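You operate a simulated robot arm through the tools that you are given. There is no shell and no other tool. Be economical: measure what you need, move in short steps, check, and stop when the job is done.

You run a simulated robot arm. Do the job below in one go: nothing can be reset, and whatever is moved stays where it is left.

Task
Put the maroon felt block on the top of the window bench away on the top of the tool stand. Fetch the blue plastic block and set it on top of the beige block. Take the brass weight on the top of the window bench and put it away in the inside of the weight tray. Take the brown block on the top of the window bench and put it away on the green mat on the side bench. Put the dust sheet on the top of the window bench away on the middle board of the tall shelf. Fetch the sanding block that says "fine" from the top board of the side shelf and set it on the sandpaper sheet. The order is free. Set down upright: maroon felt block, brown block, dust sheet.

It is judged by the outcome, as a careful person would: the job done as asked, and still so three seconds after it is handed in. It fails if anything else is knocked over, pushed out of place, dropped, spilled or broken. Flat cloth is picked up by pressing the open fingertips on it (5 to 10 N) and closing them slowly along it; thin cloth reads only 2 to 8 mm in the jaws.

Robot
A 6-joint arm with a two-finger gripper on a trunk, on a base that drives. Base frame: it is fixed to the floor where the robot stands at the start and does not move with it; the origin is under the middle of the robot, x ahead of it, y to its left, z up. Readings come in cm, degrees, newtons and seconds.
Its first joint turns from -166.0 to 166.0 degrees. Places, roughly: beige block (4x7x4 cm) [30, -70, 80]; blue plastic block [50, 0, 75]; brass weight [50, -50, 75]; brown block (15x5x8 cm) [70, -60, 80]; dust sheet (17x6x11 cm) [70, -80, 90]; green mat on the side bench (18x22 cm) [-598, 82, 76]; inside of the weight tray (67x16 cm) [-524, 492, 80]; maroon felt block (7x3x3 cm) [80, -20, 80]; middle board of the tall shelf (112x18 cm) [-556, -96, 134]; sanding block [25, -225, 125]; sandpaper sheet [-325, -125, 75]; top of the tool stand (23x49 cm) [-568, 284, 80]. Payload 2.54 kg.
Tool frame: the origin (TCP) lies between the finger pads and is the grasp point; the fingertips stand 3 cm ahead of it; z points along the fingers, y is the line along which they close. The gripper opens to 11.6 cm. The gripper's body begins 9.5 cm behind the TCP.
Orientation is that of the tool frame in the base frame, as a unit quaternion [x, y, z, w]. With the fingers straight down and closing along the base's y, the tool's x points along the base's -x, its y along +y and its z along -z.

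Tools
- The arm moves only by the tool step_arm. Its argument "steps" is a list of rows, each a list of 7 numbers: the shift along the tool's x, y, z in units of 50 mm (1.0 is 50 mm), then the turn, a rotation vector about the tool's x, y, z in units of 4 degrees (1.0 is 4 degrees), then the gripper command, from -1 (fully open) to 1 (shut), values between in proportion. In form: [[x, y, z, wx, wy, wz, hand], ...]. A call has 1 to 20 rows; each row shifts and turns the commanded pose from where the row before left it, along the tool's axes as they then stand. A call with a number of a shift or a turn outside -1 to 1 is refused whole. Rows are played at 5 a second. More than 5 cm and 8.6 degrees between two rows, or a gripper value outside its range, and nothing of the call is played. A pose out of reach is approached as far as the arm can. The call stops where the force on the tool passes 40 N (or 10 N more than at its start, if that is more) or the arm is blocked; 0.2 s more then pass. The fingers move at their own pace (about 7.2 cm/s each) and stop on an object; they squeeze with about 23 N. The grip force told is the motor's: it shows also when the fingers shut on nothing. Time passes only in rows, and 0.2 s behind the last, so rows that do not move let the fingers close. It gives the time, the measured TCP pose, the force on the tool (base axes), the opening and the grip force at its end, in the units of the frame above (readings bear some noise), with the torque about the TCP (base axes, N m) and any sound that the robot's microphone picked up, and new pictures: "views" is both (left out), scene, wrist or none.
- Cameras (640 x 400 px; columns grow to the right, rows downward): "scene" is now at [-4.78, 10.41, 140.13]; the picture's right is [-0.55, -0.83, 0.00], its down [-0.53, 0.35, -0.77] and it looks along [0.64, -0.42, -0.64] (base axes); focal length 254 px, centre (320, 200). "wrist" rides on the gripper at [6.9, -1.5, -12.2] in the tool frame; the picture's right is [0.21, 0.98, 0.00], its down [-0.83, 0.18, -0.53] and it looks along [-0.52, 0.11, 0.85] (tool axes); focal length 251 px, centre (320, 200). There is no depth. A picture from a camera that has moved, and an enlarged one, comes with that camera's place and axes in the base frame and with its lens.
- roll_base(legs): drives the robot by 1 to 6 legs, each [ahead, left, turn to the left] in cm, cm and degrees, along the robot's own axes; the way and the turn of a leg run together, so that a leg with both is an arc; at most 150 cm and 180 degrees a leg. The arm and the cameras ride along, it lands a little off, and it stops where it bumps. It gives what a move gives, and a new picture of the scene camera.
- aim_head(pan, tilt): turns the head with the scene camera to pan (to the left, within 120 degrees either way) and tilt (down, from -29 to 69), counted from straight ahead of the robot. It gives what a move gives, and a new picture of the scene camera.
- enlarge(camera, box): a new picture of the part [left, top, right, bottom] of that camera's present view, enlarged. The clock stands still meanwhile.
- hand_in(): hands the job in; it is judged then, once.

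Work in short steps. Places have to be worked out from the pictures, the camera data and where the tool is seen: move nearer, look again, correct. Check each grasp and each placing, and mend what went wrong. You have 186 turns and 260 pictures in all, those below and enlarged ones among them. Open the gripper and draw the arm clear of the work before you hand the job in, unless the task says otherwise; then end with one line.

The tools are called by a JSON object that holds its "api" and its "payload". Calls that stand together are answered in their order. step_arm: Moves the arm, as the interface text tells. Its arguments: {"type":"object","properties":{"steps":{"type":"array"},"views":{"type":"string","enum":["both","scene","wrist","none"]}},"required":["steps"]} The other tools are called the same way: roll_base (legs) drives the base; aim_head (pan, tilt) turns the head that bears the scene camera; enlarge (camera, box) takes an enlarged picture of a part of a camera's view; hand_in () hands the job in.

At the start:

```text
clock: 0.0
position: [24.95, -42.4, 103.37]
orientation: [0.0, 1.0, 0.0, 0.0]
ft_force: [-0.2, -0.2, 0.0]
ft_torque: [-0.03, -0.02, -0.02]
gripper_width: 11.61
grip_force: 0.0
robot x, y, heading: [-0.08, 0.09, -0.1]
head pan, tilt: [-33.4, 39.5]
```

scene: 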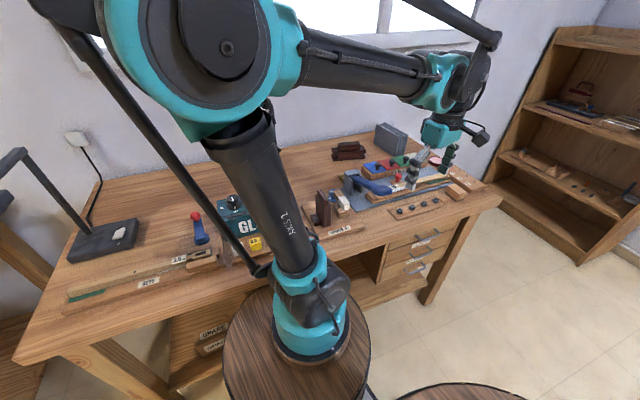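
wrist: 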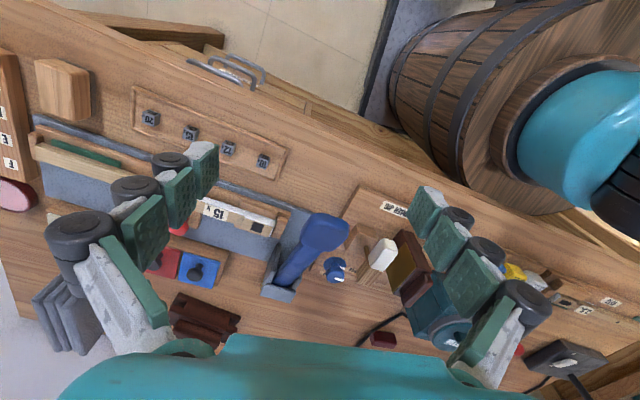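

The bench is partly hidden by the arm; I enlarge the scene and wrist views to identify the things.

{"api": "enlarge", "payload": {"camera": "scene", "box": [300, 110, 500, 235]}}

{"api": "enlarge", "payload": {"camera": "wrist", "box": [0, 60, 320, 260]}}

{"api": "enlarge", "payload": {"camera": "wrist", "box": [300, 180, 620, 380]}}

```text
3.20 times, centred on (400, 172) of scene
camera zoom: at [-4.78, 10.41, 140.13], right [-0.55, -0.83, 0.0], down [-0.53, 0.35, -0.77], along [0.64, -0.42, -0.64], focal length 811 px, centre (64, 288)
```

zoom: 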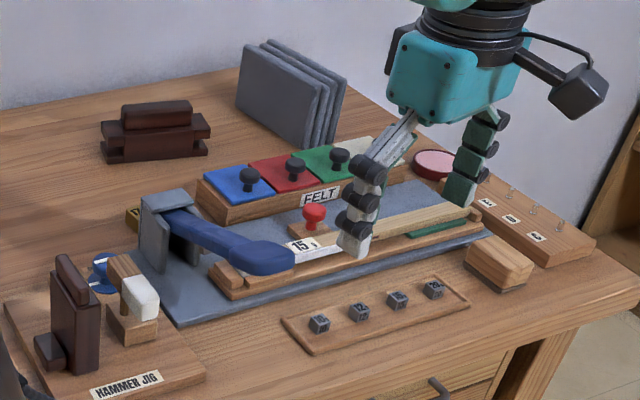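

```text
2.00 times, centred on (160, 160) of wrist
camera zoom: at [17.97, -43.85, 115.47], right [-0.21, 0.98, 0.0], down [0.83, 0.18, 0.53], along [0.52, 0.11, -0.85], focal length 503 px, centre (640, 280)
```

zoom: 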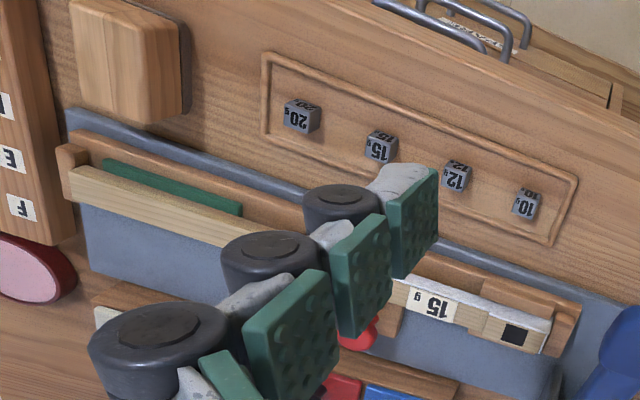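

```text
2.00 times, centred on (460, 280) of wrist
camera zoom: at [17.97, -43.85, 115.47], right [-0.21, 0.98, 0.0], down [0.83, 0.18, 0.53], along [0.52, 0.11, -0.85], focal length 503 px, centre (40, 40)
```

zoom: 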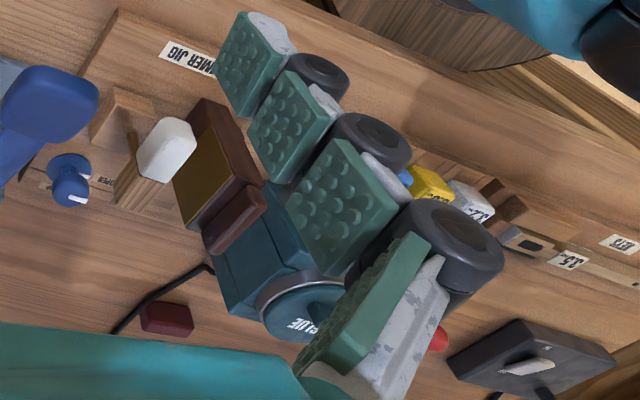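

I look with the head in a couple of other directions to find a view of the bench and of the room.

{"api": "aim_head", "payload": {"pan": 0, "tilt": 35}}

{"api": "aim_head", "payload": {"pan": -80, "tilt": 20}}

{"api": "aim_head", "payload": {"pan": 120, "tilt": 20}}

{"api": "aim_head", "payload": {"pan": -120, "tilt": 20}}

```text
clock: 1.0
position: [24.96, -42.33, 103.39]
orientation: [0.0, 1.0, 0.0, 0.0]
ft_force: [-0.5, 0.2, 0.8]
ft_torque: [0.03, -0.02, 0.02]
gripper_width: 11.63
grip_force: 0.0
robot x, y, heading: [0.11, 0.15, 0.2]
head pan, tilt: [0.0, 35.0]
camera scene: at [-3.1, 15.1, 140.81], right [0.0, -1.0, 0.0], down [-0.57, 0.0, -0.82], along [0.82, 0.0, -0.57], focal length 254 px, centre (320, 200)
```

scene: 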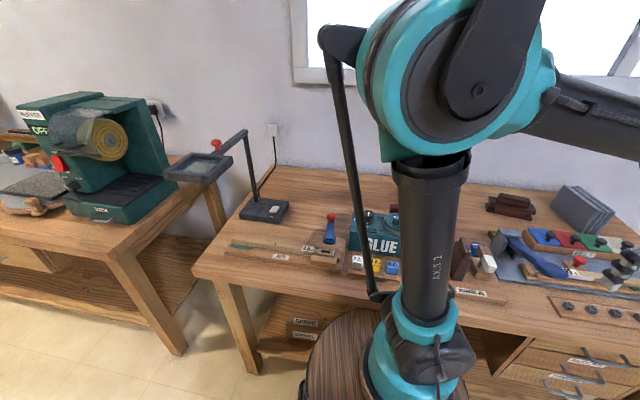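

```text
clock: 2.5
position: [24.85, -42.28, 103.4]
orientation: [0.001, 1.0, -0.001, 0.0]
ft_force: [0.9, 0.4, -0.4]
ft_torque: [-0.03, 0.0, -0.02]
gripper_width: 11.59
grip_force: 0.1
robot x, y, heading: [-0.5, 0.15, -0.2]
head pan, tilt: [-80.0, 20.0]
camera scene: at [-10.28, 5.93, 143.19], right [-0.98, -0.17, 0.0], down [-0.06, 0.34, -0.94], along [0.16, -0.93, -0.34], focal length 254 px, centre (320, 200)
```

scene: 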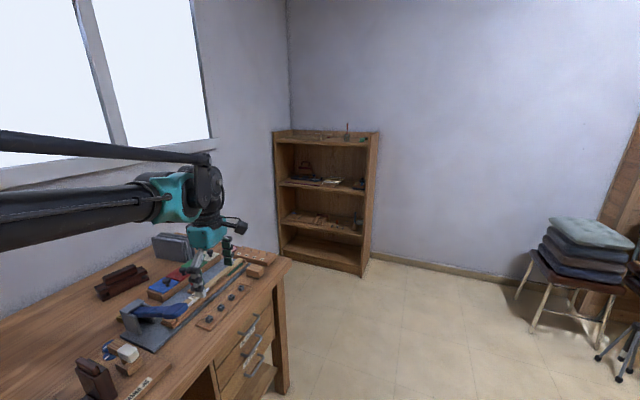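

```text
clock: 5.5
position: [24.93, -42.44, 103.28]
orientation: [0.001, 1.0, 0.0, 0.0]
ft_force: [-0.1, -1.8, 0.4]
ft_torque: [0.03, 0.02, 0.0]
gripper_width: 11.61
grip_force: 0.0
robot x, y, heading: [0.18, 0.15, -0.0]
head pan, tilt: [120.0, 20.0]
camera scene: at [-16.56, 23.17, 143.19], right [0.87, 0.5, 0.0], down [0.17, -0.3, -0.94], along [-0.47, 0.81, -0.34], focal length 254 px, centre (320, 200)
```

scene: 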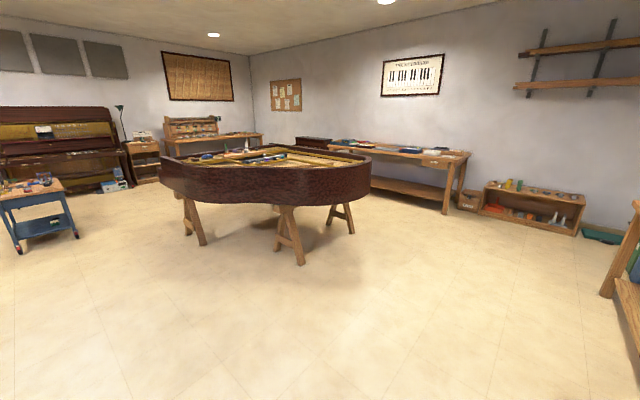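

```text
clock: 8.8
position: [24.87, -42.34, 103.32]
orientation: [0.0, 1.0, -0.001, 0.0]
ft_force: [0.0, 0.0, 0.1]
ft_torque: [0.01, 0.03, 0.02]
gripper_width: 11.6
grip_force: 0.0
robot x, y, heading: [-0.26, 0.03, -0.1]
head pan, tilt: [-120.0, 20.0]
camera scene: at [-16.56, 7.04, 143.19], right [-0.87, 0.5, 0.0], down [0.17, 0.3, -0.94], along [-0.47, -0.81, -0.34], focal length 254 px, centre (320, 200)
```

scene: 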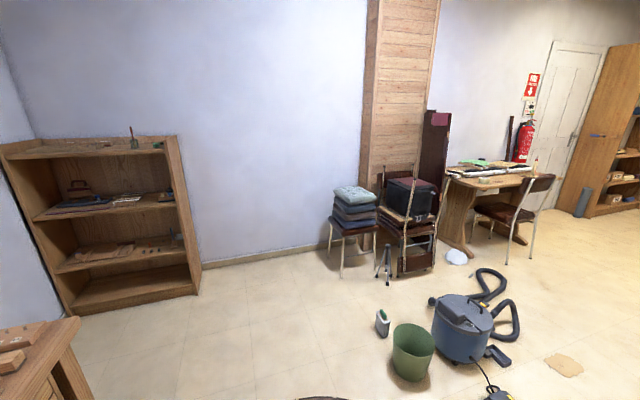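

The room is now roughly known. Next I move the wrist camera to view the weights and the right half of the bench from closer by.

{"api": "step_arm", "payload": {"steps": [[0.5, -1, -1, 0, 0, 0, -1], [0.5, -1, -1, 0, 0, 0, -1], [0, -1, 0, 0, 0, 0, -1], [0, -1, 0, 0, 0, 0, -1]], "views": "wrist"}}

{"api": "aim_head", "payload": {"pan": -45, "tilt": 40}}

```text
refused: row 1 steps farther than a row can; nothing moved
```

```text
clock: 10.3
position: [24.86, -42.45, 103.35]
orientation: [0.0, 1.0, 0.0, 0.0]
ft_force: [1.1, 0.6, 0.0]
ft_torque: [0.03, -0.03, 0.0]
gripper_width: 11.62
grip_force: 0.0
robot x, y, heading: [0.24, 0.03, -0.0]
head pan, tilt: [-45.0, 40.0]
camera scene: at [-5.9, 9.09, 140.05], right [-0.71, -0.71, 0.0], down [-0.45, 0.45, -0.77], along [0.54, -0.54, -0.64], focal length 254 px, centre (320, 200)
```

scene: 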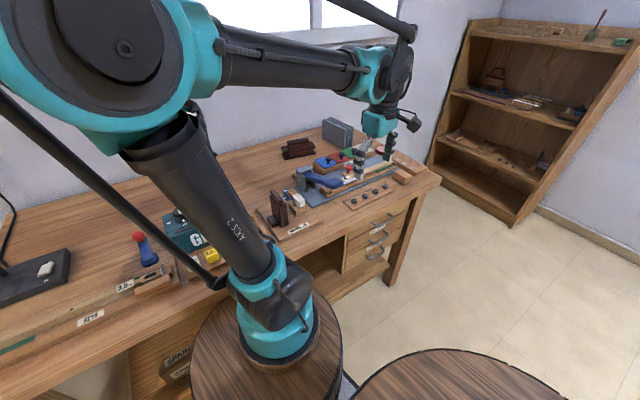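

Rows must stay within 5 cm in total; I move again in shorter diagonals.

{"api": "step_arm", "payload": {"steps": [[0.2, -0.6, -0.7, 0, 0, 0, -1], [0.2, -0.6, -0.7, 0, 0, 0, -1], [0, -0.9, 0, 0, 0, 0, -1], [0, -0.9, 0, 0, 0, 0, -1]], "views": "wrist"}}

```text
clock: 11.3
position: [23.07, -57.51, 110.43]
orientation: [-0.001, 1.0, 0.0, 0.0]
ft_force: [-0.3, 0.7, -0.3]
ft_torque: [-0.09, -0.03, 0.0]
gripper_width: 11.61
grip_force: 0.1
robot x, y, heading: [-0.43, -0.06, 0.0]
head pan, tilt: [-45.0, 40.0]
camera wrist: at [16.03, -58.92, 122.54], right [-0.22, 0.98, 0.0], down [0.83, 0.18, 0.53], along [0.52, 0.11, -0.85], focal length 251 px, centre (320, 200)
```

wrist: 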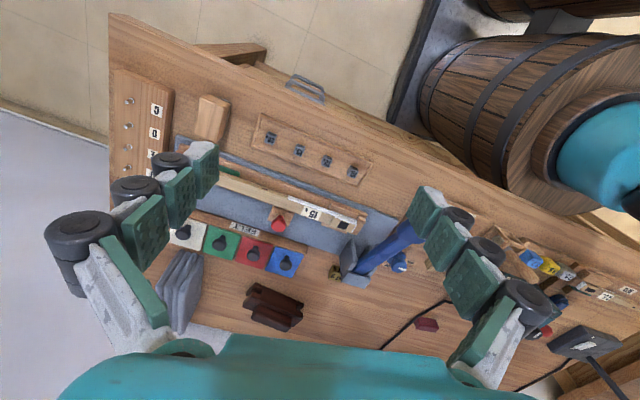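

{"api": "enlarge", "payload": {"camera": "wrist", "box": [120, 80, 440, 280]}}

{"api": "enlarge", "payload": {"camera": "wrist", "box": [280, 220, 440, 320]}}

{"api": "enlarge", "payload": {"camera": "wrist", "box": [480, 220, 640, 320]}}

```text
2.00 times, centred on (280, 180) of wrist
camera zoom: at [16.03, -58.92, 122.54], right [-0.22, 0.98, 0.0], down [0.83, 0.18, 0.53], along [0.52, 0.11, -0.85], focal length 503 px, centre (400, 240)
```

zoom: 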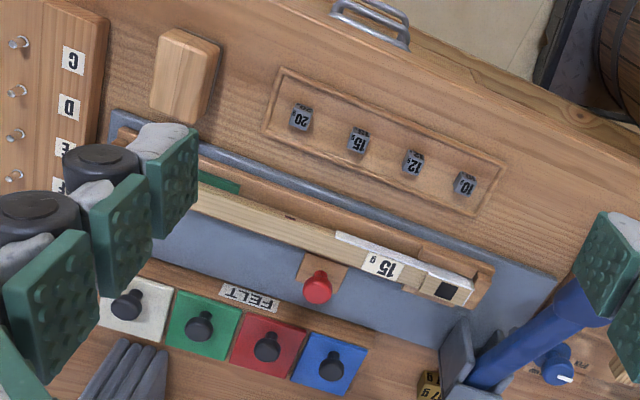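

```text
4.00 times, centred on (360, 270) of wrist
camera zoom: at [16.03, -58.92, 122.54], right [-0.22, 0.98, 0.0], down [0.83, 0.18, 0.53], along [0.52, 0.11, -0.85], focal length 1006 px, centre (160, -80)
```

zoom: 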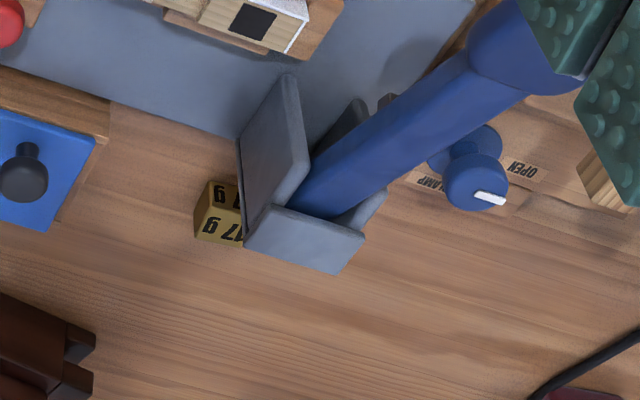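

```text
4.00 times, centred on (560, 270) of wrist
camera zoom: at [16.03, -58.92, 122.54], right [-0.22, 0.98, 0.0], down [0.83, 0.18, 0.53], along [0.52, 0.11, -0.85], focal length 1006 px, centre (-640, -80)
```

zoom: 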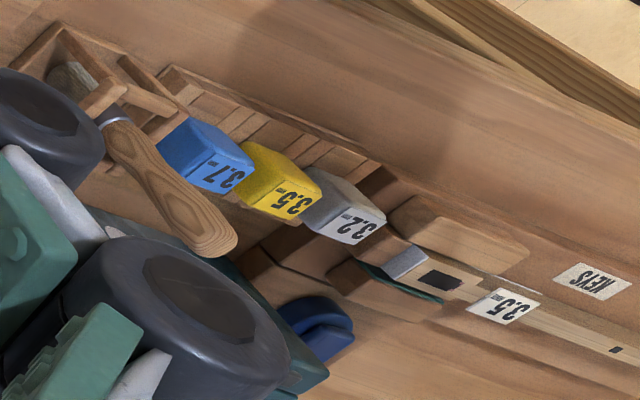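

The brass weight is the "17 g" cube at about (65.5,-44.5), close behind the blue lever clamp; the blue plastic block "3.7" lies at about (48.5,1) in a rack; the beige block is at (31,-75). I bring the wrist over the blue block to look.

{"api": "step_arm", "payload": {"steps": [[-0.21, 0.82, 0.1, 0, 0, 0, -1], [-0.21, 0.82, 0.1, 0, 0, 0, -1], [-0.21, 0.82, 0.1, 0, 0, 0, -1], [-0.21, 0.82, 0.1, 0, 0, 0, -1], [-0.21, 0.82, 0.1, 0, 0, 0, -1], [-0.21, 0.82, 0.1, 0, 0, 0, -1], [-0.21, 0.82, 0.1, 0, 0, 0, -1], [-0.21, 0.82, 0.1, 0, 0, 0, -1], [-0.21, 0.82, 0.1, 0, 0, 0, -1], [-0.21, 0.82, 0.1, 0, 0, 0, -1], [-0.21, 0.82, 0.1, 0, 0, 0, -1], [-0.21, 0.82, 0.1, 0, 0, 0, -1], [-0.21, 0.82, 0.1, 0, 0, 0, -1]], "views": "both"}}

```text
clock: 13.9
position: [34.14, -13.44, 105.03]
orientation: [0.163, 0.987, -0.004, -0.003]
ft_force: [0.1, -1.4, 0.2]
ft_torque: [-0.03, 0.01, 0.02]
gripper_width: 11.59
grip_force: 0.1
robot x, y, heading: [0.01, -0.26, 0.0]
head pan, tilt: [-45.0, 40.0]
stopped in row 12: the arm was blocked; the commanded pose is now the measured one
camera scene: at [-4.75, 9.8, 140.05], right [-0.71, -0.71, 0.01], down [-0.46, 0.45, -0.76], along [0.54, -0.55, -0.64], focal length 254 px, centre (320, 200)
camera wrist: at [27.23, -12.55, 117.18], right [0.11, 0.99, -0.01], down [0.84, -0.09, 0.53], along [0.52, -0.07, -0.85], focal length 251 px, centre (320, 200)
```

scene: 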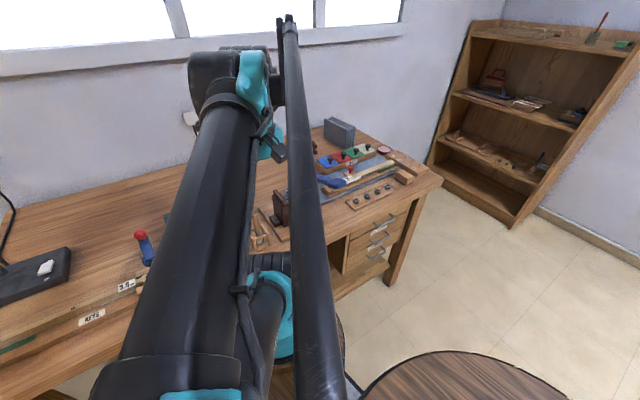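
wrist: 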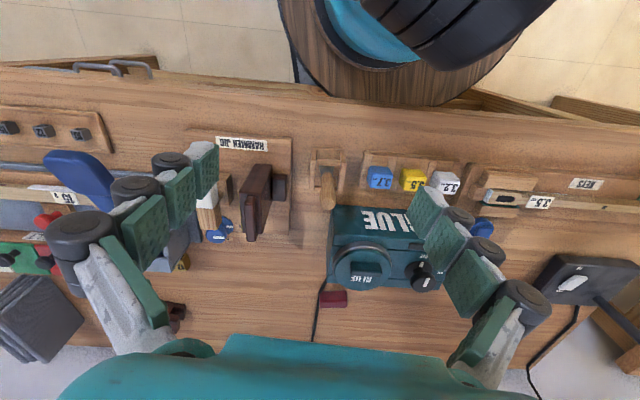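

The inner reach limit blocked the arm. I look closely at the blue block, then I will back the base off a bit for better reach.

{"api": "enlarge", "payload": {"camera": "wrist", "box": [290, 120, 490, 245]}}

{"api": "roll_base", "payload": {"legs": [[-15, 0, 0]]}}

```text
3.20 times, centred on (390, 182) of wrist
camera zoom: at [27.23, -12.55, 117.18], right [0.11, 0.99, -0.01], down [0.84, -0.09, 0.53], along [0.52, -0.07, -0.85], focal length 805 px, centre (96, 256)
```

zoom: 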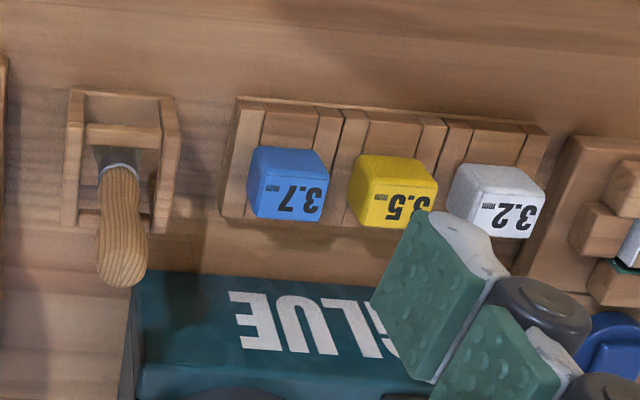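

```text
clock: 15.3
position: [19.02, -13.39, 105.05]
orientation: [0.164, 0.987, -0.003, -0.004]
ft_force: [0.7, -0.5, 0.4]
ft_torque: [0.02, 0.01, 0.02]
gripper_width: 11.58
grip_force: 0.0
robot x, y, heading: [-15.06, -0.1, -0.1]
head pan, tilt: [-45.0, 40.0]
camera scene: at [-19.86, 9.82, 140.05], right [-0.71, -0.71, 0.01], down [-0.46, 0.45, -0.76], along [0.54, -0.55, -0.64], focal length 254 px, centre (320, 200)
```

scene: 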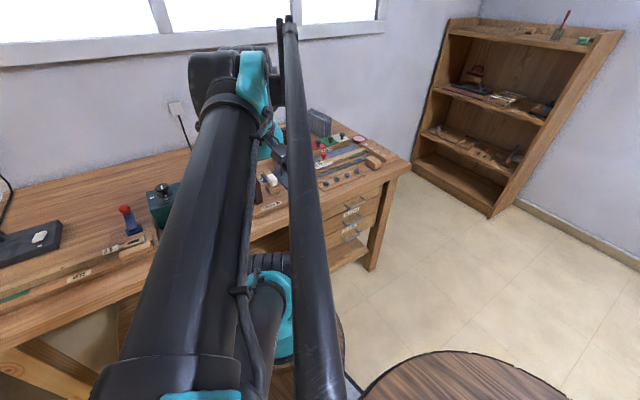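

Two sightings triangulate the blue block's top at about (46,-5.5,83), standing free between ribs. I move the gripper above it and turn so the fingers close along x.

{"api": "step_arm", "payload": {"steps": [[-0.557, 0.763, 0, 0, 0, 0, -1], [-0.557, 0.763, 0, 0, 0, 0, -1], [-0.557, 0.763, 0, 0, 0, 0, -1], [-0.557, 0.763, 0, 0, 0, 0, -1], [-0.557, 0.763, 0, 0, 0, 0, -1], [-0.557, 0.763, 0, 0, 0, 0, -1], [-0.557, 0.763, 0, 0, 0, 0, -1], [0, 0, 0, 0, 0, 1, -1], [0, 0, 0, 0, 0, 1, -1], [0, 0, 0, 0, 0, 1, -1], [0, 0, 0, 0, 0, 1, -1], [0, 0, 0, 0, 0, 1, -1], [0, 0, 0, 0, 0, 1, -1], [0, 0, 0, 0, 0, 1, -1], [0, 0, 0, 0, 0, 1, -1], [0, 0, 0, 0, 0, 1, -1], [0, 0, 0, 0, 0, 1, -1], [0, 0, 0, 0, 0, 1, -1], [0, 0, 0, 0, 0, 1, -1], [0, 0, 0, 0, 0, 1, -1]], "views": "none"}}

{"api": "step_arm", "payload": {"steps": [[0, 0, 0.5, 0, 0, 1, -1], [0, 0, 0.5, 0, 0, 1, -1], [0, 0, 0, 0, 0, 1, -1], [0, 0, 0, 0, 0, 1, -1], [0, 0, 0, 0, 0, 0.75, -1]], "views": "wrist"}}

```text
clock: 15.8
position: [19.9, -14.28, 104.71]
orientation: [0.311, 0.95, -0.006, 0.0]
ft_force: [0.6, -0.3, 0.5]
ft_torque: [-0.01, -0.02, 0.0]
gripper_width: 11.59
grip_force: 0.1
robot x, y, heading: [-15.35, 0.49, -0.0]
head pan, tilt: [-45.0, 40.0]
stopped in row 2: the arm was blocked; the commanded pose is now the measured one
```

```text
clock: 17.0
position: [19.98, -14.41, 99.64]
orientation: [0.463, 0.886, -0.006, 0.0]
ft_force: [-0.5, 1.3, -0.3]
ft_torque: [0.04, 0.02, 0.01]
gripper_width: 11.6
grip_force: 0.0
robot x, y, heading: [-15.16, -0.11, 0.1]
head pan, tilt: [-45.0, 40.0]
camera wrist: at [14.93, -9.46, 111.68], right [0.68, 0.73, -0.01], down [0.62, -0.57, 0.54], along [0.39, -0.37, -0.84], focal length 251 px, centre (320, 200)
```

wrist: 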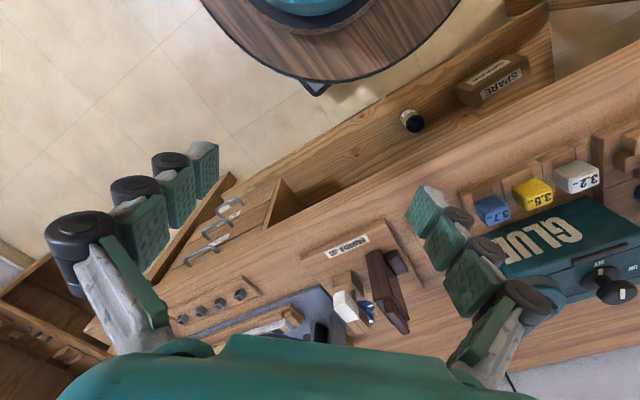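

I move radially outward first (base +x), away from the inner limit.

{"api": "step_arm", "payload": {"steps": [[-0.29, 0.41, -0.1, 0, 0, 0, -1], [-0.29, 0.41, -0.1, 0, 0, 0, -1], [-0.29, 0.41, -0.1, 0, 0, 0, -1], [-0.4, 0.57, 0, 0, 0, 0, -1], [-0.4, 0.57, 0, 0, 0, 0, -1], [-0.4, 0.57, 0, 0, 0, 0, -1], [-0.4, 0.57, 0, 0, 0, 0, -1], [-0.4, 0.57, 0, 0, 0, 0, -1], [0, 0, 0, 0, 0, 1, -1], [0, 0, 0, 0, 0, 1, -1], [0, 0, 0, 0, 0, 1, -1], [0, 0, 0, 0, 0, 1, -1], [0, 0, 0, 0, 0, 1, -1], [0, 0, 0, 0, 0, 1, -1], [0, 0, 0, 0, 0, 1, -1], [0, 0, 0, 0, 0, 1, -1], [0, 0, 0, 0, 0, 0.75, -1]], "views": "wrist"}}

```text
clock: 20.6
position: [44.86, -14.7, 101.24]
orientation: [0.702, 0.712, -0.001, 0.0]
ft_force: [-0.2, -0.3, 0.9]
ft_torque: [0.03, -0.01, -0.01]
gripper_width: 11.59
grip_force: 0.1
robot x, y, heading: [-15.18, 0.33, 0.2]
head pan, tilt: [-45.0, 40.0]
camera wrist: at [43.2, -7.63, 113.24], right [0.97, 0.23, 0.0], down [0.19, -0.82, 0.53], along [0.12, -0.52, -0.84], focal length 251 px, centre (320, 200)
```

wrist: 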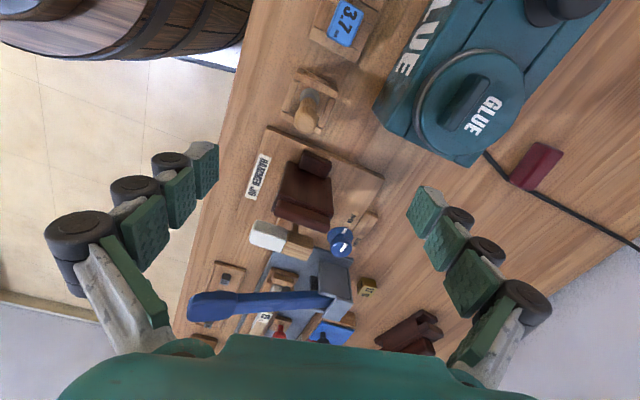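

The blue block's top shows at (45,-5.8); I move above it with the opening narrowed to 7 cm to clear the glue box, and look.

{"api": "step_arm", "payload": {"steps": [[0.9, 0.05, 0, 0, 0, 0, -0.2], [0.88, 0.05, 0, 0, 0, 0, -0.2], [0, 0, 0.7, 0, 0, 0, -0.2], [0, 0, 0.7, 0, 0, 0, -0.2]], "views": "wrist"}}

```text
clock: 21.6
position: [45.14, -5.64, 94.02]
orientation: [0.701, 0.713, -0.001, 0.001]
ft_force: [-1.0, -0.6, -0.1]
ft_torque: [0.06, -0.03, 0.01]
gripper_width: 6.96
grip_force: 0.0
robot x, y, heading: [-15.03, 0.03, -0.2]
head pan, tilt: [-45.0, 40.0]
camera wrist: at [43.54, 1.29, 106.16], right [0.97, 0.23, 0.0], down [0.19, -0.82, 0.53], along [0.12, -0.52, -0.84], focal length 251 px, centre (320, 200)
```

wrist: 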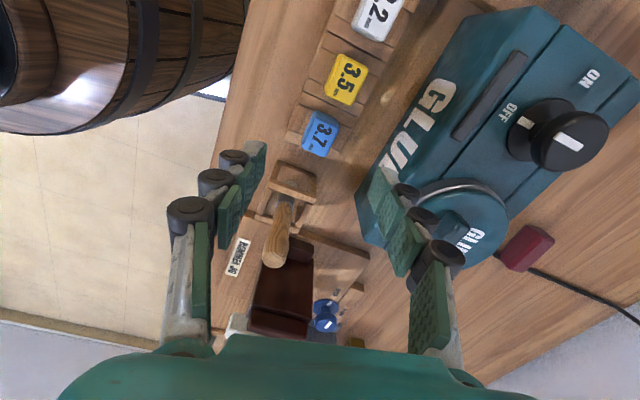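

{"api": "enlarge", "payload": {"camera": "wrist", "box": [270, 80, 390, 155]}}

```text
5.33 times, centred on (330, 118) of wrist
camera zoom: at [43.54, 1.29, 106.16], right [0.97, 0.23, 0.0], down [0.19, -0.82, 0.53], along [0.12, -0.52, -0.84], focal length 1341 px, centre (267, 640)
```

zoom: 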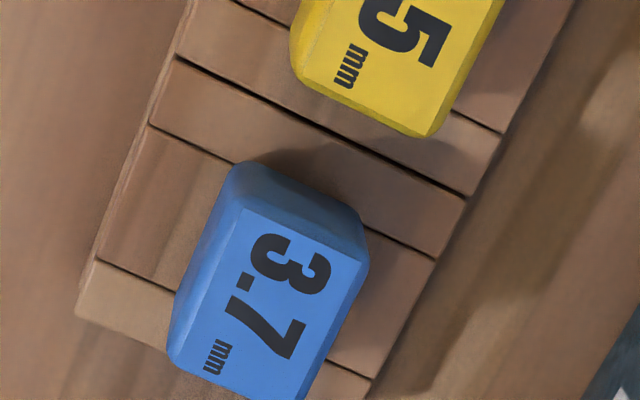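

The block sits on a plank turned about -12°. I turn the tool to match and descend around it.

{"api": "step_arm", "payload": {"steps": [[-0.09, 0.02, 0, 0, 0, 1, -0.2], [0, 0, 0, 0, 0, 1, -0.2], [0, 0, 0, 0, 0, 1, -0.2], [0, 0, 0.8, 0, 0, 0, -0.2], [0, 0, 0.8, 0, 0, 0, -0.2], [0, 0, 0.3, 0, 0, 0, -0.2], [0, 0, 0.3, 0, 0, 0, -0.2]], "views": "wrist"}}

```text
clock: 23.2
position: [45.4, -6.02, 83.3]
orientation: [0.772, 0.636, -0.002, 0.001]
ft_force: [-0.3, -0.9, 0.1]
ft_torque: [0.02, 0.0, 0.01]
gripper_width: 6.96
grip_force: 0.2
robot x, y, heading: [-15.0, -0.29, -0.1]
head pan, tilt: [-45.0, 40.0]
camera wrist: at [45.18, 1.02, 95.27], right [1.0, 0.02, 0.0], down [0.02, -0.84, 0.53], along [0.01, -0.53, -0.84], focal length 251 px, centre (320, 200)
```

wrist: 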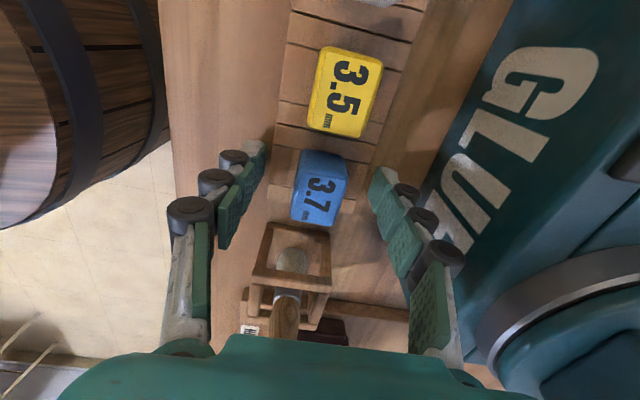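

The block is centred between the fingers; I go down 1.5 cm more and close.

{"api": "step_arm", "payload": {"steps": [[-0.04, 0, 0.3, 0, 0, 0, -0.2], [0, 0, 0, 0, 0, 0, 0.5], [0, 0, 0, 0, 0, 0, 1], [0, 0, 0, 0, 0, 0, 1], [0, 0, 0, 0, 0, 0, 1]], "views": "wrist"}}

```text
clock: 23.6
position: [45.35, -6.14, 82.31]
orientation: [0.772, 0.635, 0.0, 0.0]
ft_force: [-7.5, 0.7, 78.3]
ft_torque: [0.12, 0.61, -0.04]
gripper_width: 7.88
grip_force: 32.9
robot x, y, heading: [-14.98, -0.24, -0.0]
head pan, tilt: [-45.0, 40.0]
stopped in row 2: the force on the tool passed its limit at 50 N (the readings are from after the stop); the commanded pose is now the measured one
camera wrist: at [45.13, 0.92, 94.37], right [1.0, 0.02, 0.0], down [0.02, -0.85, 0.53], along [0.01, -0.53, -0.85], focal length 251 px, centre (320, 200)
```

wrist: 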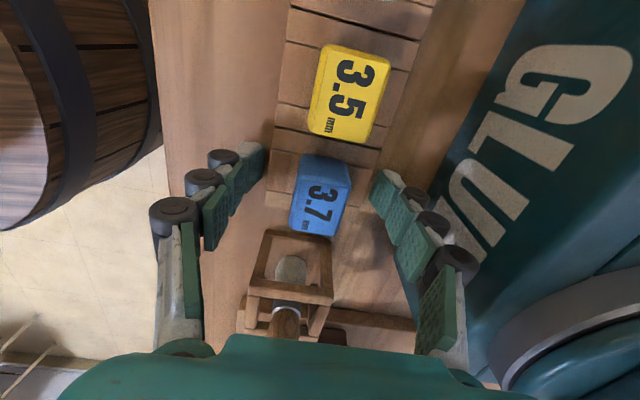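

The tips met the plank at z≈79.3. I rise 5 mm and then close.

{"api": "step_arm", "payload": {"steps": [[0, 0, -0.1, 0, 0, 0, -0.3], [0, 0, 0, 0, 0, 0, 0], [0, 0, 0, 0, 0, 0, 0.5], [0, 0, 0, 0, 0, 0, 1], [0, 0, 0, 0, 0, 0, 1], [0, 0, 0, 0, 0, 0, 1]], "views": "wrist"}}

```text
clock: 24.5
position: [45.04, -6.07, 82.62]
orientation: [0.772, 0.635, 0.0, -0.001]
ft_force: [-13.6, 2.7, 55.2]
ft_torque: [-0.12, -0.7, -0.22]
gripper_width: 6.06
grip_force: 45.3
robot x, y, heading: [-15.43, -0.07, -0.1]
head pan, tilt: [-45.0, 40.0]
stopped in row 4: the force on the tool passed its limit at 92 N (the readings are from after the stop); the commanded pose is now the measured one
camera wrist: at [45.06, 0.92, 94.86], right [1.0, 0.02, 0.0], down [0.02, -0.85, 0.53], along [0.01, -0.53, -0.85], focal length 251 px, centre (320, 200)
```

wrist: 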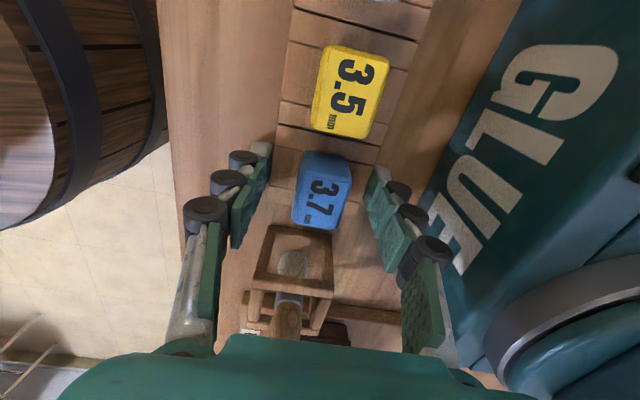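

Still pressing; rise 1 cm, wait, and then close.

{"api": "step_arm", "payload": {"steps": [[0, 0, -0.2, 0, 0, 0, -0.2], [0, 0, 0, 0, 0, 0, -0.2]], "views": "none"}}

{"api": "step_arm", "payload": {"steps": [[0, 0, 0, 0, 0, 0, 0.2], [0, 0, 0, 0, 0, 0, 0.6], [0, 0, 0, 0, 0, 0, 1], [0, 0, 0, 0, 0, 0, 1], [0, 0, 0, 0, 0, 0, 1]], "views": "wrist"}}

```text
clock: 25.1
position: [45.33, -6.22, 83.63]
orientation: [0.772, 0.635, 0.0, -0.001]
ft_force: [0.3, -0.5, -0.2]
ft_torque: [0.04, -0.01, -0.05]
gripper_width: 6.92
grip_force: 0.1
robot x, y, heading: [-15.46, -0.2, 0.0]
head pan, tilt: [-45.0, 40.0]
```

```text
clock: 26.3
position: [45.12, -6.13, 83.72]
orientation: [0.773, 0.635, -0.002, -0.002]
ft_force: [-30.9, 7.5, 9.8]
ft_torque: [0.29, 1.58, -0.61]
gripper_width: 5.74
grip_force: 45.1
robot x, y, heading: [-15.04, -0.18, 0.1]
head pan, tilt: [-45.0, 40.0]
camera wrist: at [45.04, 0.92, 95.77], right [1.0, 0.02, 0.0], down [0.02, -0.85, 0.53], along [0.01, -0.53, -0.85], focal length 251 px, centre (320, 200)
```

wrist: 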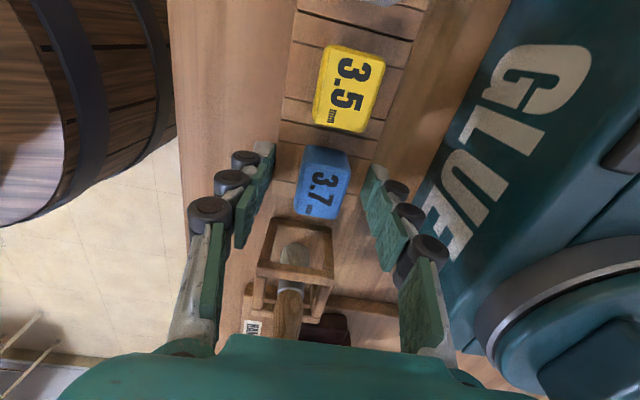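

The left finger appears stopped by the plank's side. I open slightly, rise 1.5 cm and close again.

{"api": "step_arm", "payload": {"steps": [[0, 0, 0, 0, 0, 0, -0.2], [0, 0, -0.3, 0, 0, 0, -0.2], [0, 0, 0, 0, 0, 0, 0.2], [0, 0, 0, 0, 0, 0, 0.6], [0, 0, 0, 0, 0, 0, 1], [0, 0, 0, 0, 0, 0, 1], [0, 0, 0, 0, 0, 0, 1]], "views": "wrist"}}

```text
clock: 27.9
position: [45.35, -6.05, 85.07]
orientation: [0.772, 0.635, 0.0, -0.001]
ft_force: [2.6, -0.6, 5.6]
ft_torque: [0.03, -0.08, -0.03]
gripper_width: 2.46
grip_force: 23.0
robot x, y, heading: [-15.27, 0.06, -0.3]
head pan, tilt: [-45.0, 40.0]
camera wrist: at [45.23, 0.9, 97.27], right [1.0, 0.02, 0.0], down [0.02, -0.85, 0.53], along [0.01, -0.53, -0.85], focal length 251 px, centre (320, 200)
```

wrist: 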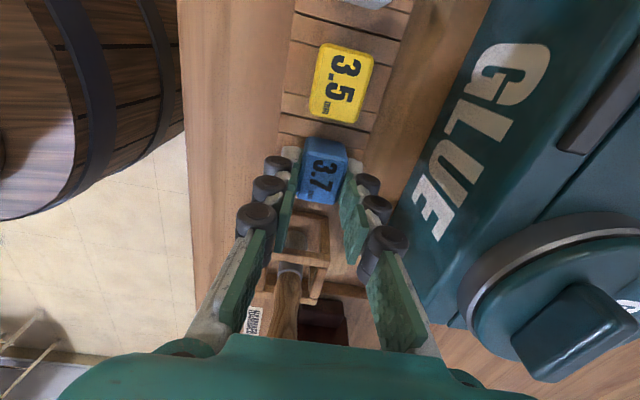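

Gripped at 2.46 cm. I lift 10 cm and check.

{"api": "step_arm", "payload": {"steps": [[0, 0, -0.3, 0, 0, 0, 1], [0, 0, -0.6, 0, 0, 0, 1], [0, 0, -0.8, 0, 0, 0, 1], [0, 0, -0.8, 0, 0, 0, 1], [0, 0, -0.8, 0, 0, 0, 1]], "views": "wrist"}}

```text
clock: 29.1
position: [45.33, -6.21, 101.77]
orientation: [0.772, 0.636, 0.0, 0.0]
ft_force: [-0.4, -0.6, -0.4]
ft_torque: [-0.04, 0.0, -0.01]
gripper_width: 2.46
grip_force: 22.4
robot x, y, heading: [-15.15, -0.03, 0.2]
head pan, tilt: [-45.0, 40.0]
camera wrist: at [45.21, 0.88, 113.85], right [1.0, 0.02, 0.0], down [0.02, -0.85, 0.53], along [0.01, -0.53, -0.85], focal length 251 px, centre (320, 200)
```

wrist: 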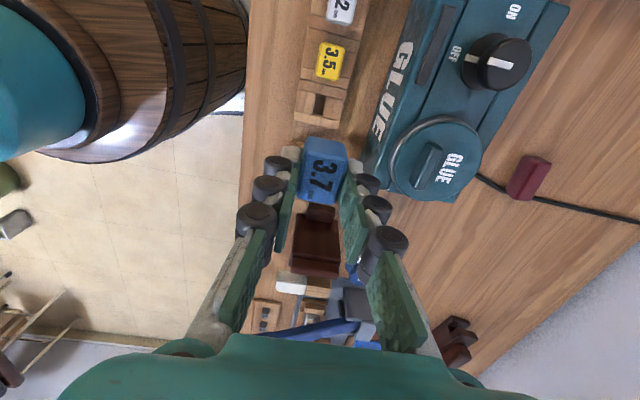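

The blue block is held. I carry it over toward the beige block and look there.

{"api": "step_arm", "payload": {"steps": [[-0.85, -0.03, -0.1, 0, 0, 0, 1], [-0.85, -0.03, -0.1, 0, 0, 0, 1], [-0.85, -0.03, -0.1, 0, 0, 0, 1], [-0.85, -0.03, -0.1, 0, 0, 0, 1], [-0.85, -0.03, 0, 0, 0, 0, 1], [-0.85, -0.03, 0, 0, 0, 0, 1], [-0.85, -0.03, 0, 0, 0, 0, 1], [-0.85, -0.03, 0, 0, 0, 0, 1], [-0.85, -0.03, 0, 0, 0, 0, 1], [-0.85, -0.03, 0, 0, 0, 0, 1], [-0.85, -0.03, 0, 0, 0, 0, 1], [-0.85, -0.03, 0, 0, 0, 0, 1], [-0.85, -0.03, 0, 0, 0, 0, 1]], "views": "both"}}

```text
clock: 31.9
position: [32.91, -59.91, 103.57]
orientation: [0.773, 0.635, 0.001, -0.001]
ft_force: [0.2, 0.1, 0.4]
ft_torque: [0.0, -0.02, -0.01]
gripper_width: 2.47
grip_force: 23.0
robot x, y, heading: [-15.21, -0.15, 0.1]
head pan, tilt: [-45.0, 40.0]
camera scene: at [-20.98, 9.12, 140.05], right [-0.71, -0.71, 0.0], down [-0.45, 0.45, -0.77], along [0.54, -0.54, -0.64], focal length 254 px, centre (320, 200)
camera wrist: at [32.72, -52.89, 115.62], right [1.0, 0.02, 0.0], down [0.02, -0.85, 0.53], along [0.01, -0.53, -0.85], focal length 251 px, centre (320, 200)
```

scene: 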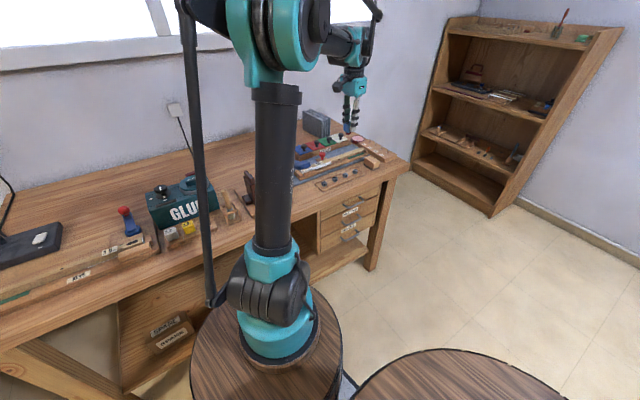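
wrist: 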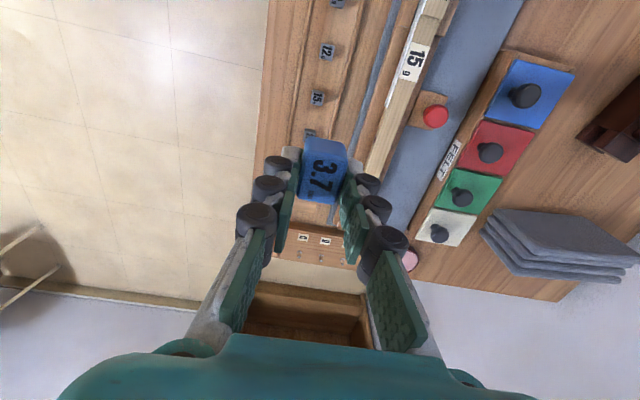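

The beige block is hidden behind the held one. I enlarge the scene view.

{"api": "enlarge", "payload": {"camera": "scene", "box": [290, 85, 418, 205]}}

```text
3.33 times, centred on (354, 145) of scene
camera zoom: at [-20.98, 9.12, 140.05], right [-0.71, -0.71, 0.0], down [-0.45, 0.45, -0.77], along [0.54, -0.54, -0.64], focal length 845 px, centre (207, 383)
```

zoom: 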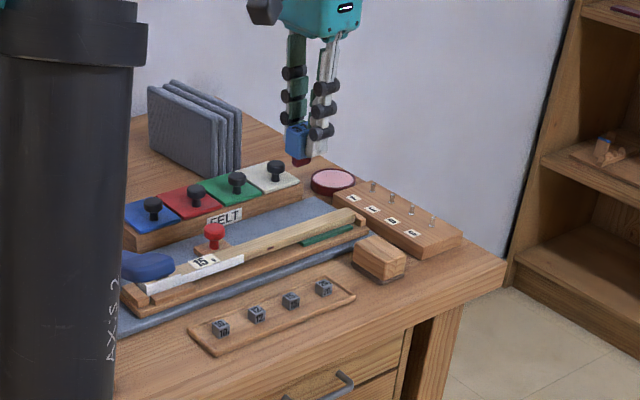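

I shift the gripper aside to see the beige block from the wrist camera.

{"api": "step_arm", "payload": {"steps": [[0, 0.9, 0, 0, 0, 0, 1], [0, 0.9, 0, 0, 0, 0, 1], [-0.5, 0.4, 0, 0, 0, 0, 1]], "views": "wrist"}}

{"api": "enlarge", "payload": {"camera": "wrist", "box": [140, 80, 300, 180]}}

```text
clock: 32.7
position: [43.03, -64.6, 103.51]
orientation: [0.772, 0.636, 0.0, 0.0]
ft_force: [-0.3, 0.1, 0.1]
ft_torque: [-0.05, -0.04, -0.02]
gripper_width: 2.47
grip_force: 22.7
robot x, y, heading: [-15.02, -0.16, -0.0]
head pan, tilt: [-45.0, 40.0]
camera wrist: at [42.96, -57.53, 115.58], right [1.0, 0.02, 0.0], down [0.02, -0.85, 0.53], along [0.01, -0.53, -0.85], focal length 251 px, centre (320, 200)
```

wrist: 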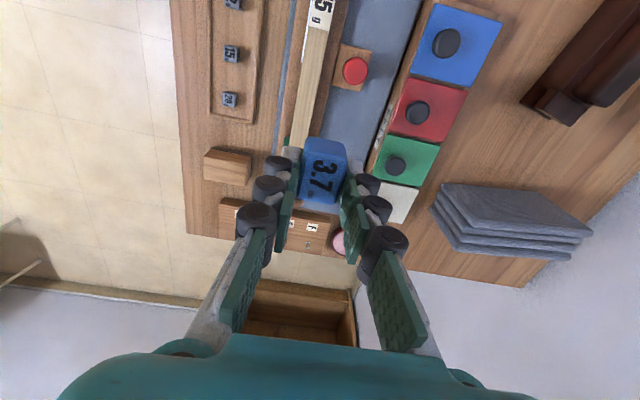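

```text
4.00 times, centred on (220, 130) of wrist
camera zoom: at [42.96, -57.53, 115.58], right [1.0, 0.02, 0.0], down [0.02, -0.85, 0.53], along [0.01, -0.53, -0.85], focal length 1006 px, centre (720, 480)
```

zoom: 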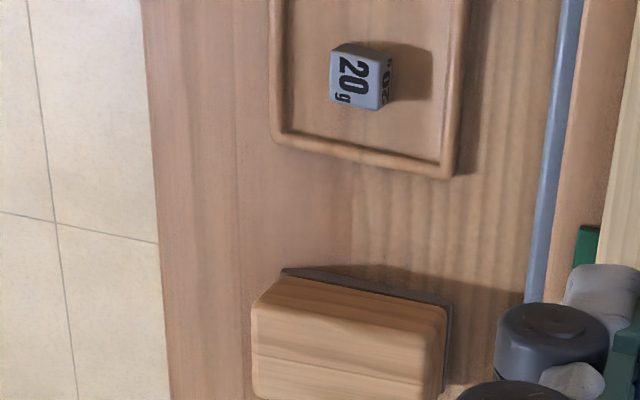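

{"api": "enlarge", "payload": {"camera": "wrist", "box": [180, 130, 276, 190]}}

```text
6.67 times, centred on (228, 160) of wrist
camera zoom: at [42.96, -57.53, 115.58], right [1.0, 0.02, 0.0], down [0.02, -0.85, 0.53], along [0.01, -0.53, -0.85], focal length 1676 px, centre (933, 467)
```

zoom: 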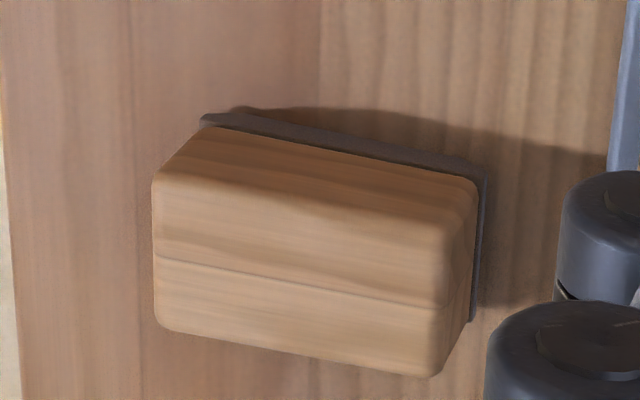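

Triangulated, the beige block's top is at (29.7,-73.5,83.1), bench at ~79, turned like the tool. I move above and descend to 2.5 cm over contact.

{"api": "step_arm", "payload": {"steps": [[-0.565, -0.5675, 0, 0, 0, 0, 1], [-0.565, -0.5675, 0, 0, 0, 0, 1], [-0.565, -0.5675, 0, 0, 0, 0, 1], [-0.565, -0.5675, 0, 0, 0, 0, 1], [0, 0, 0.65, 0, 0, 0, 1], [0, 0, 0.65, 0, 0, 0, 1], [0, 0, 0.65, 0, 0, 0, 1], [0, 0, 0.65, 0, 0, 0, 1]], "views": "both"}}

{"api": "enlarge", "payload": {"camera": "scene", "box": [324, 110, 420, 200]}}

```text
clock: 34.5
position: [29.69, -73.36, 90.62]
orientation: [0.773, 0.635, 0.0, 0.0]
ft_force: [0.1, -0.1, 1.0]
ft_torque: [0.02, -0.02, -0.02]
gripper_width: 2.46
grip_force: 23.0
robot x, y, heading: [-15.52, -0.14, 0.2]
head pan, tilt: [-45.0, 40.0]
camera scene: at [-20.98, 9.09, 140.05], right [-0.71, -0.71, 0.0], down [-0.45, 0.45, -0.77], along [0.54, -0.54, -0.64], focal length 254 px, centre (320, 200)
camera wrist: at [29.61, -66.36, 102.62], right [1.0, 0.02, 0.0], down [0.02, -0.85, 0.53], along [0.01, -0.53, -0.85], focal length 251 px, centre (320, 200)
```

scene: 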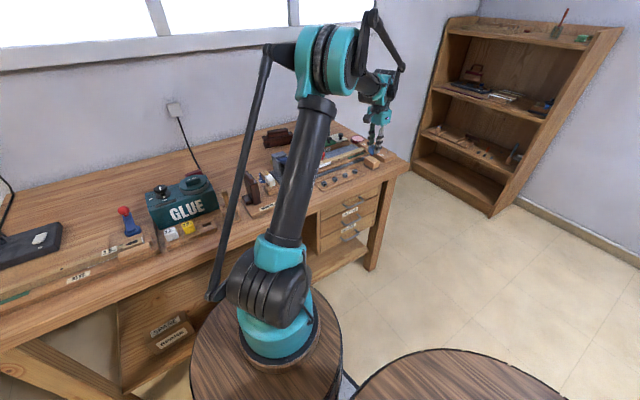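
wrist: 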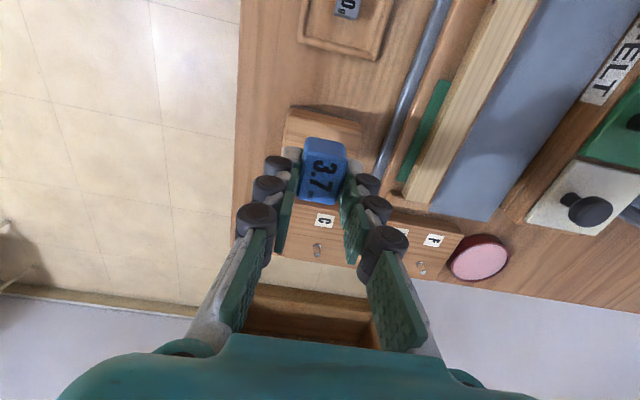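

```text
4.44 times, centred on (372, 155) of scene
camera zoom: at [-20.98, 9.09, 140.05], right [-0.71, -0.71, 0.0], down [-0.45, 0.45, -0.77], along [0.54, -0.54, -0.64], focal length 1126 px, centre (89, 400)
```

zoom: 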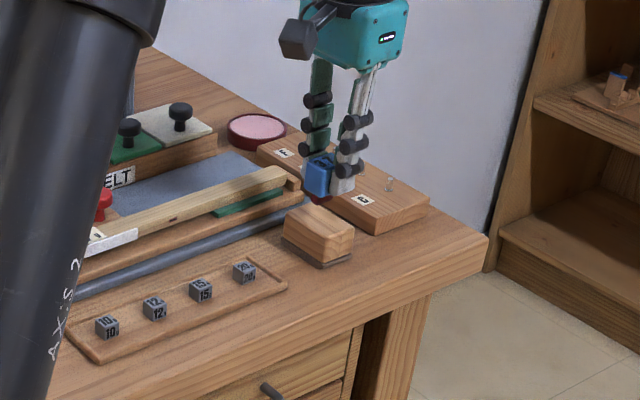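

Alignment looks right. I lower slowly until contact.

{"api": "step_arm", "payload": {"steps": [[0, 0, 0.4, 0, 0, 0, 1], [0, 0, 0.1, 0, 0, 0, 1], [0, 0, 0, 0, 0, 0, 1]], "views": "scene"}}

{"api": "enlarge", "payload": {"camera": "scene", "box": [348, 120, 412, 180]}}

```text
clock: 35.3
position: [29.82, -73.44, 88.04]
orientation: [0.771, 0.636, -0.001, -0.002]
ft_force: [2.0, -1.5, 18.1]
ft_torque: [-0.02, -0.1, -0.03]
gripper_width: 2.48
grip_force: 23.0
robot x, y, heading: [-15.18, 0.04, 0.0]
head pan, tilt: [-45.0, 40.0]
camera scene: at [-21.0, 9.13, 140.05], right [-0.71, -0.71, 0.0], down [-0.45, 0.45, -0.77], along [0.54, -0.54, -0.64], focal length 254 px, centre (320, 200)
```

scene: 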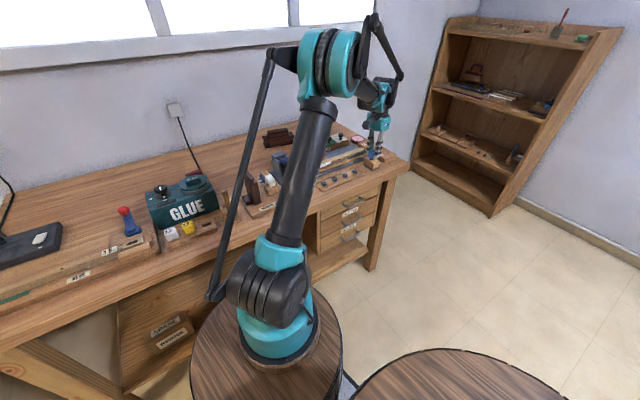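

```text
6.67 times, centred on (380, 150) of scene
camera zoom: at [-21.0, 9.13, 140.05], right [-0.71, -0.71, 0.0], down [-0.45, 0.45, -0.77], along [0.54, -0.54, -0.64], focal length 1690 px, centre (-80, 533)
```

zoom: 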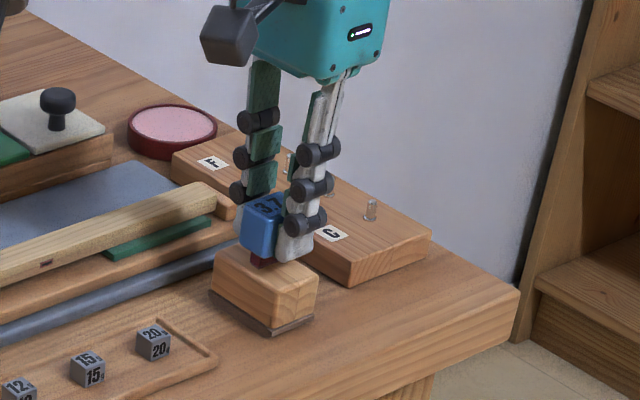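

Contact with 18 N, standing on its small red foot. I relieve the push, open gently, and look.

{"api": "step_arm", "payload": {"steps": [[0, 0, -0.04, 0, 0, 0, 1], [0, 0, 0, 0, 0, 0, 0.5], [0, 0, 0, 0, 0, 0, 0.3], [0, 0, 0, 0, 0, 0, 0.0], [0, 0, -0.3, 0, 0, 0, 0.0], [0, 0, -0.8, 0, 0, 0, 0.0], [0, 0, -0.9, 0, 0, 0, 0.0], [0, 0, -0.9, 0, 0, 0, 0.0]], "views": "wrist"}}

{"api": "enlarge", "payload": {"camera": "scene", "box": [348, 120, 412, 180]}}

```text
clock: 37.1
position: [29.67, -73.4, 102.77]
orientation: [0.772, 0.636, -0.001, 0.0]
ft_force: [0.8, 0.9, -0.3]
ft_torque: [0.0, 0.02, 0.02]
gripper_width: 5.81
grip_force: 0.0
robot x, y, heading: [-15.36, -0.23, 0.0]
head pan, tilt: [-45.0, 40.0]
camera wrist: at [29.65, -66.35, 114.88], right [1.0, 0.02, 0.0], down [0.02, -0.85, 0.53], along [0.01, -0.53, -0.85], focal length 251 px, centre (320, 200)
```

wrist: 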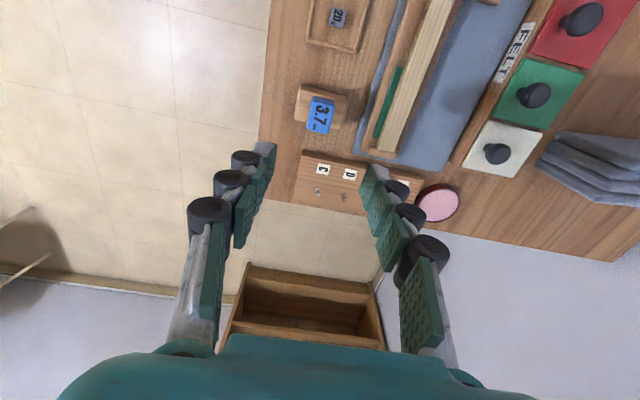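

```text
6.67 times, centred on (380, 150) of scene
camera zoom: at [-20.97, 9.06, 140.05], right [-0.71, -0.71, 0.0], down [-0.45, 0.45, -0.77], along [0.54, -0.54, -0.64], focal length 1690 px, centre (-80, 533)
```

zoom: 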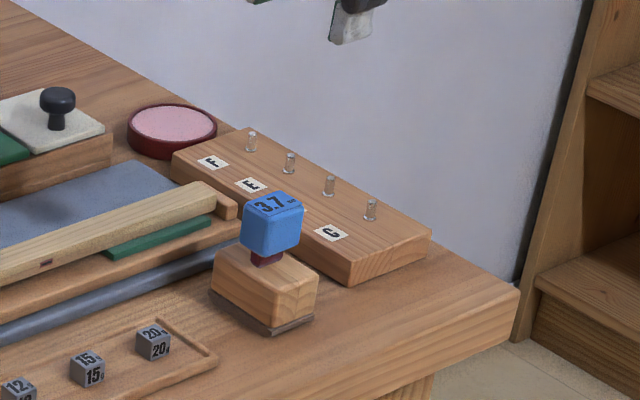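

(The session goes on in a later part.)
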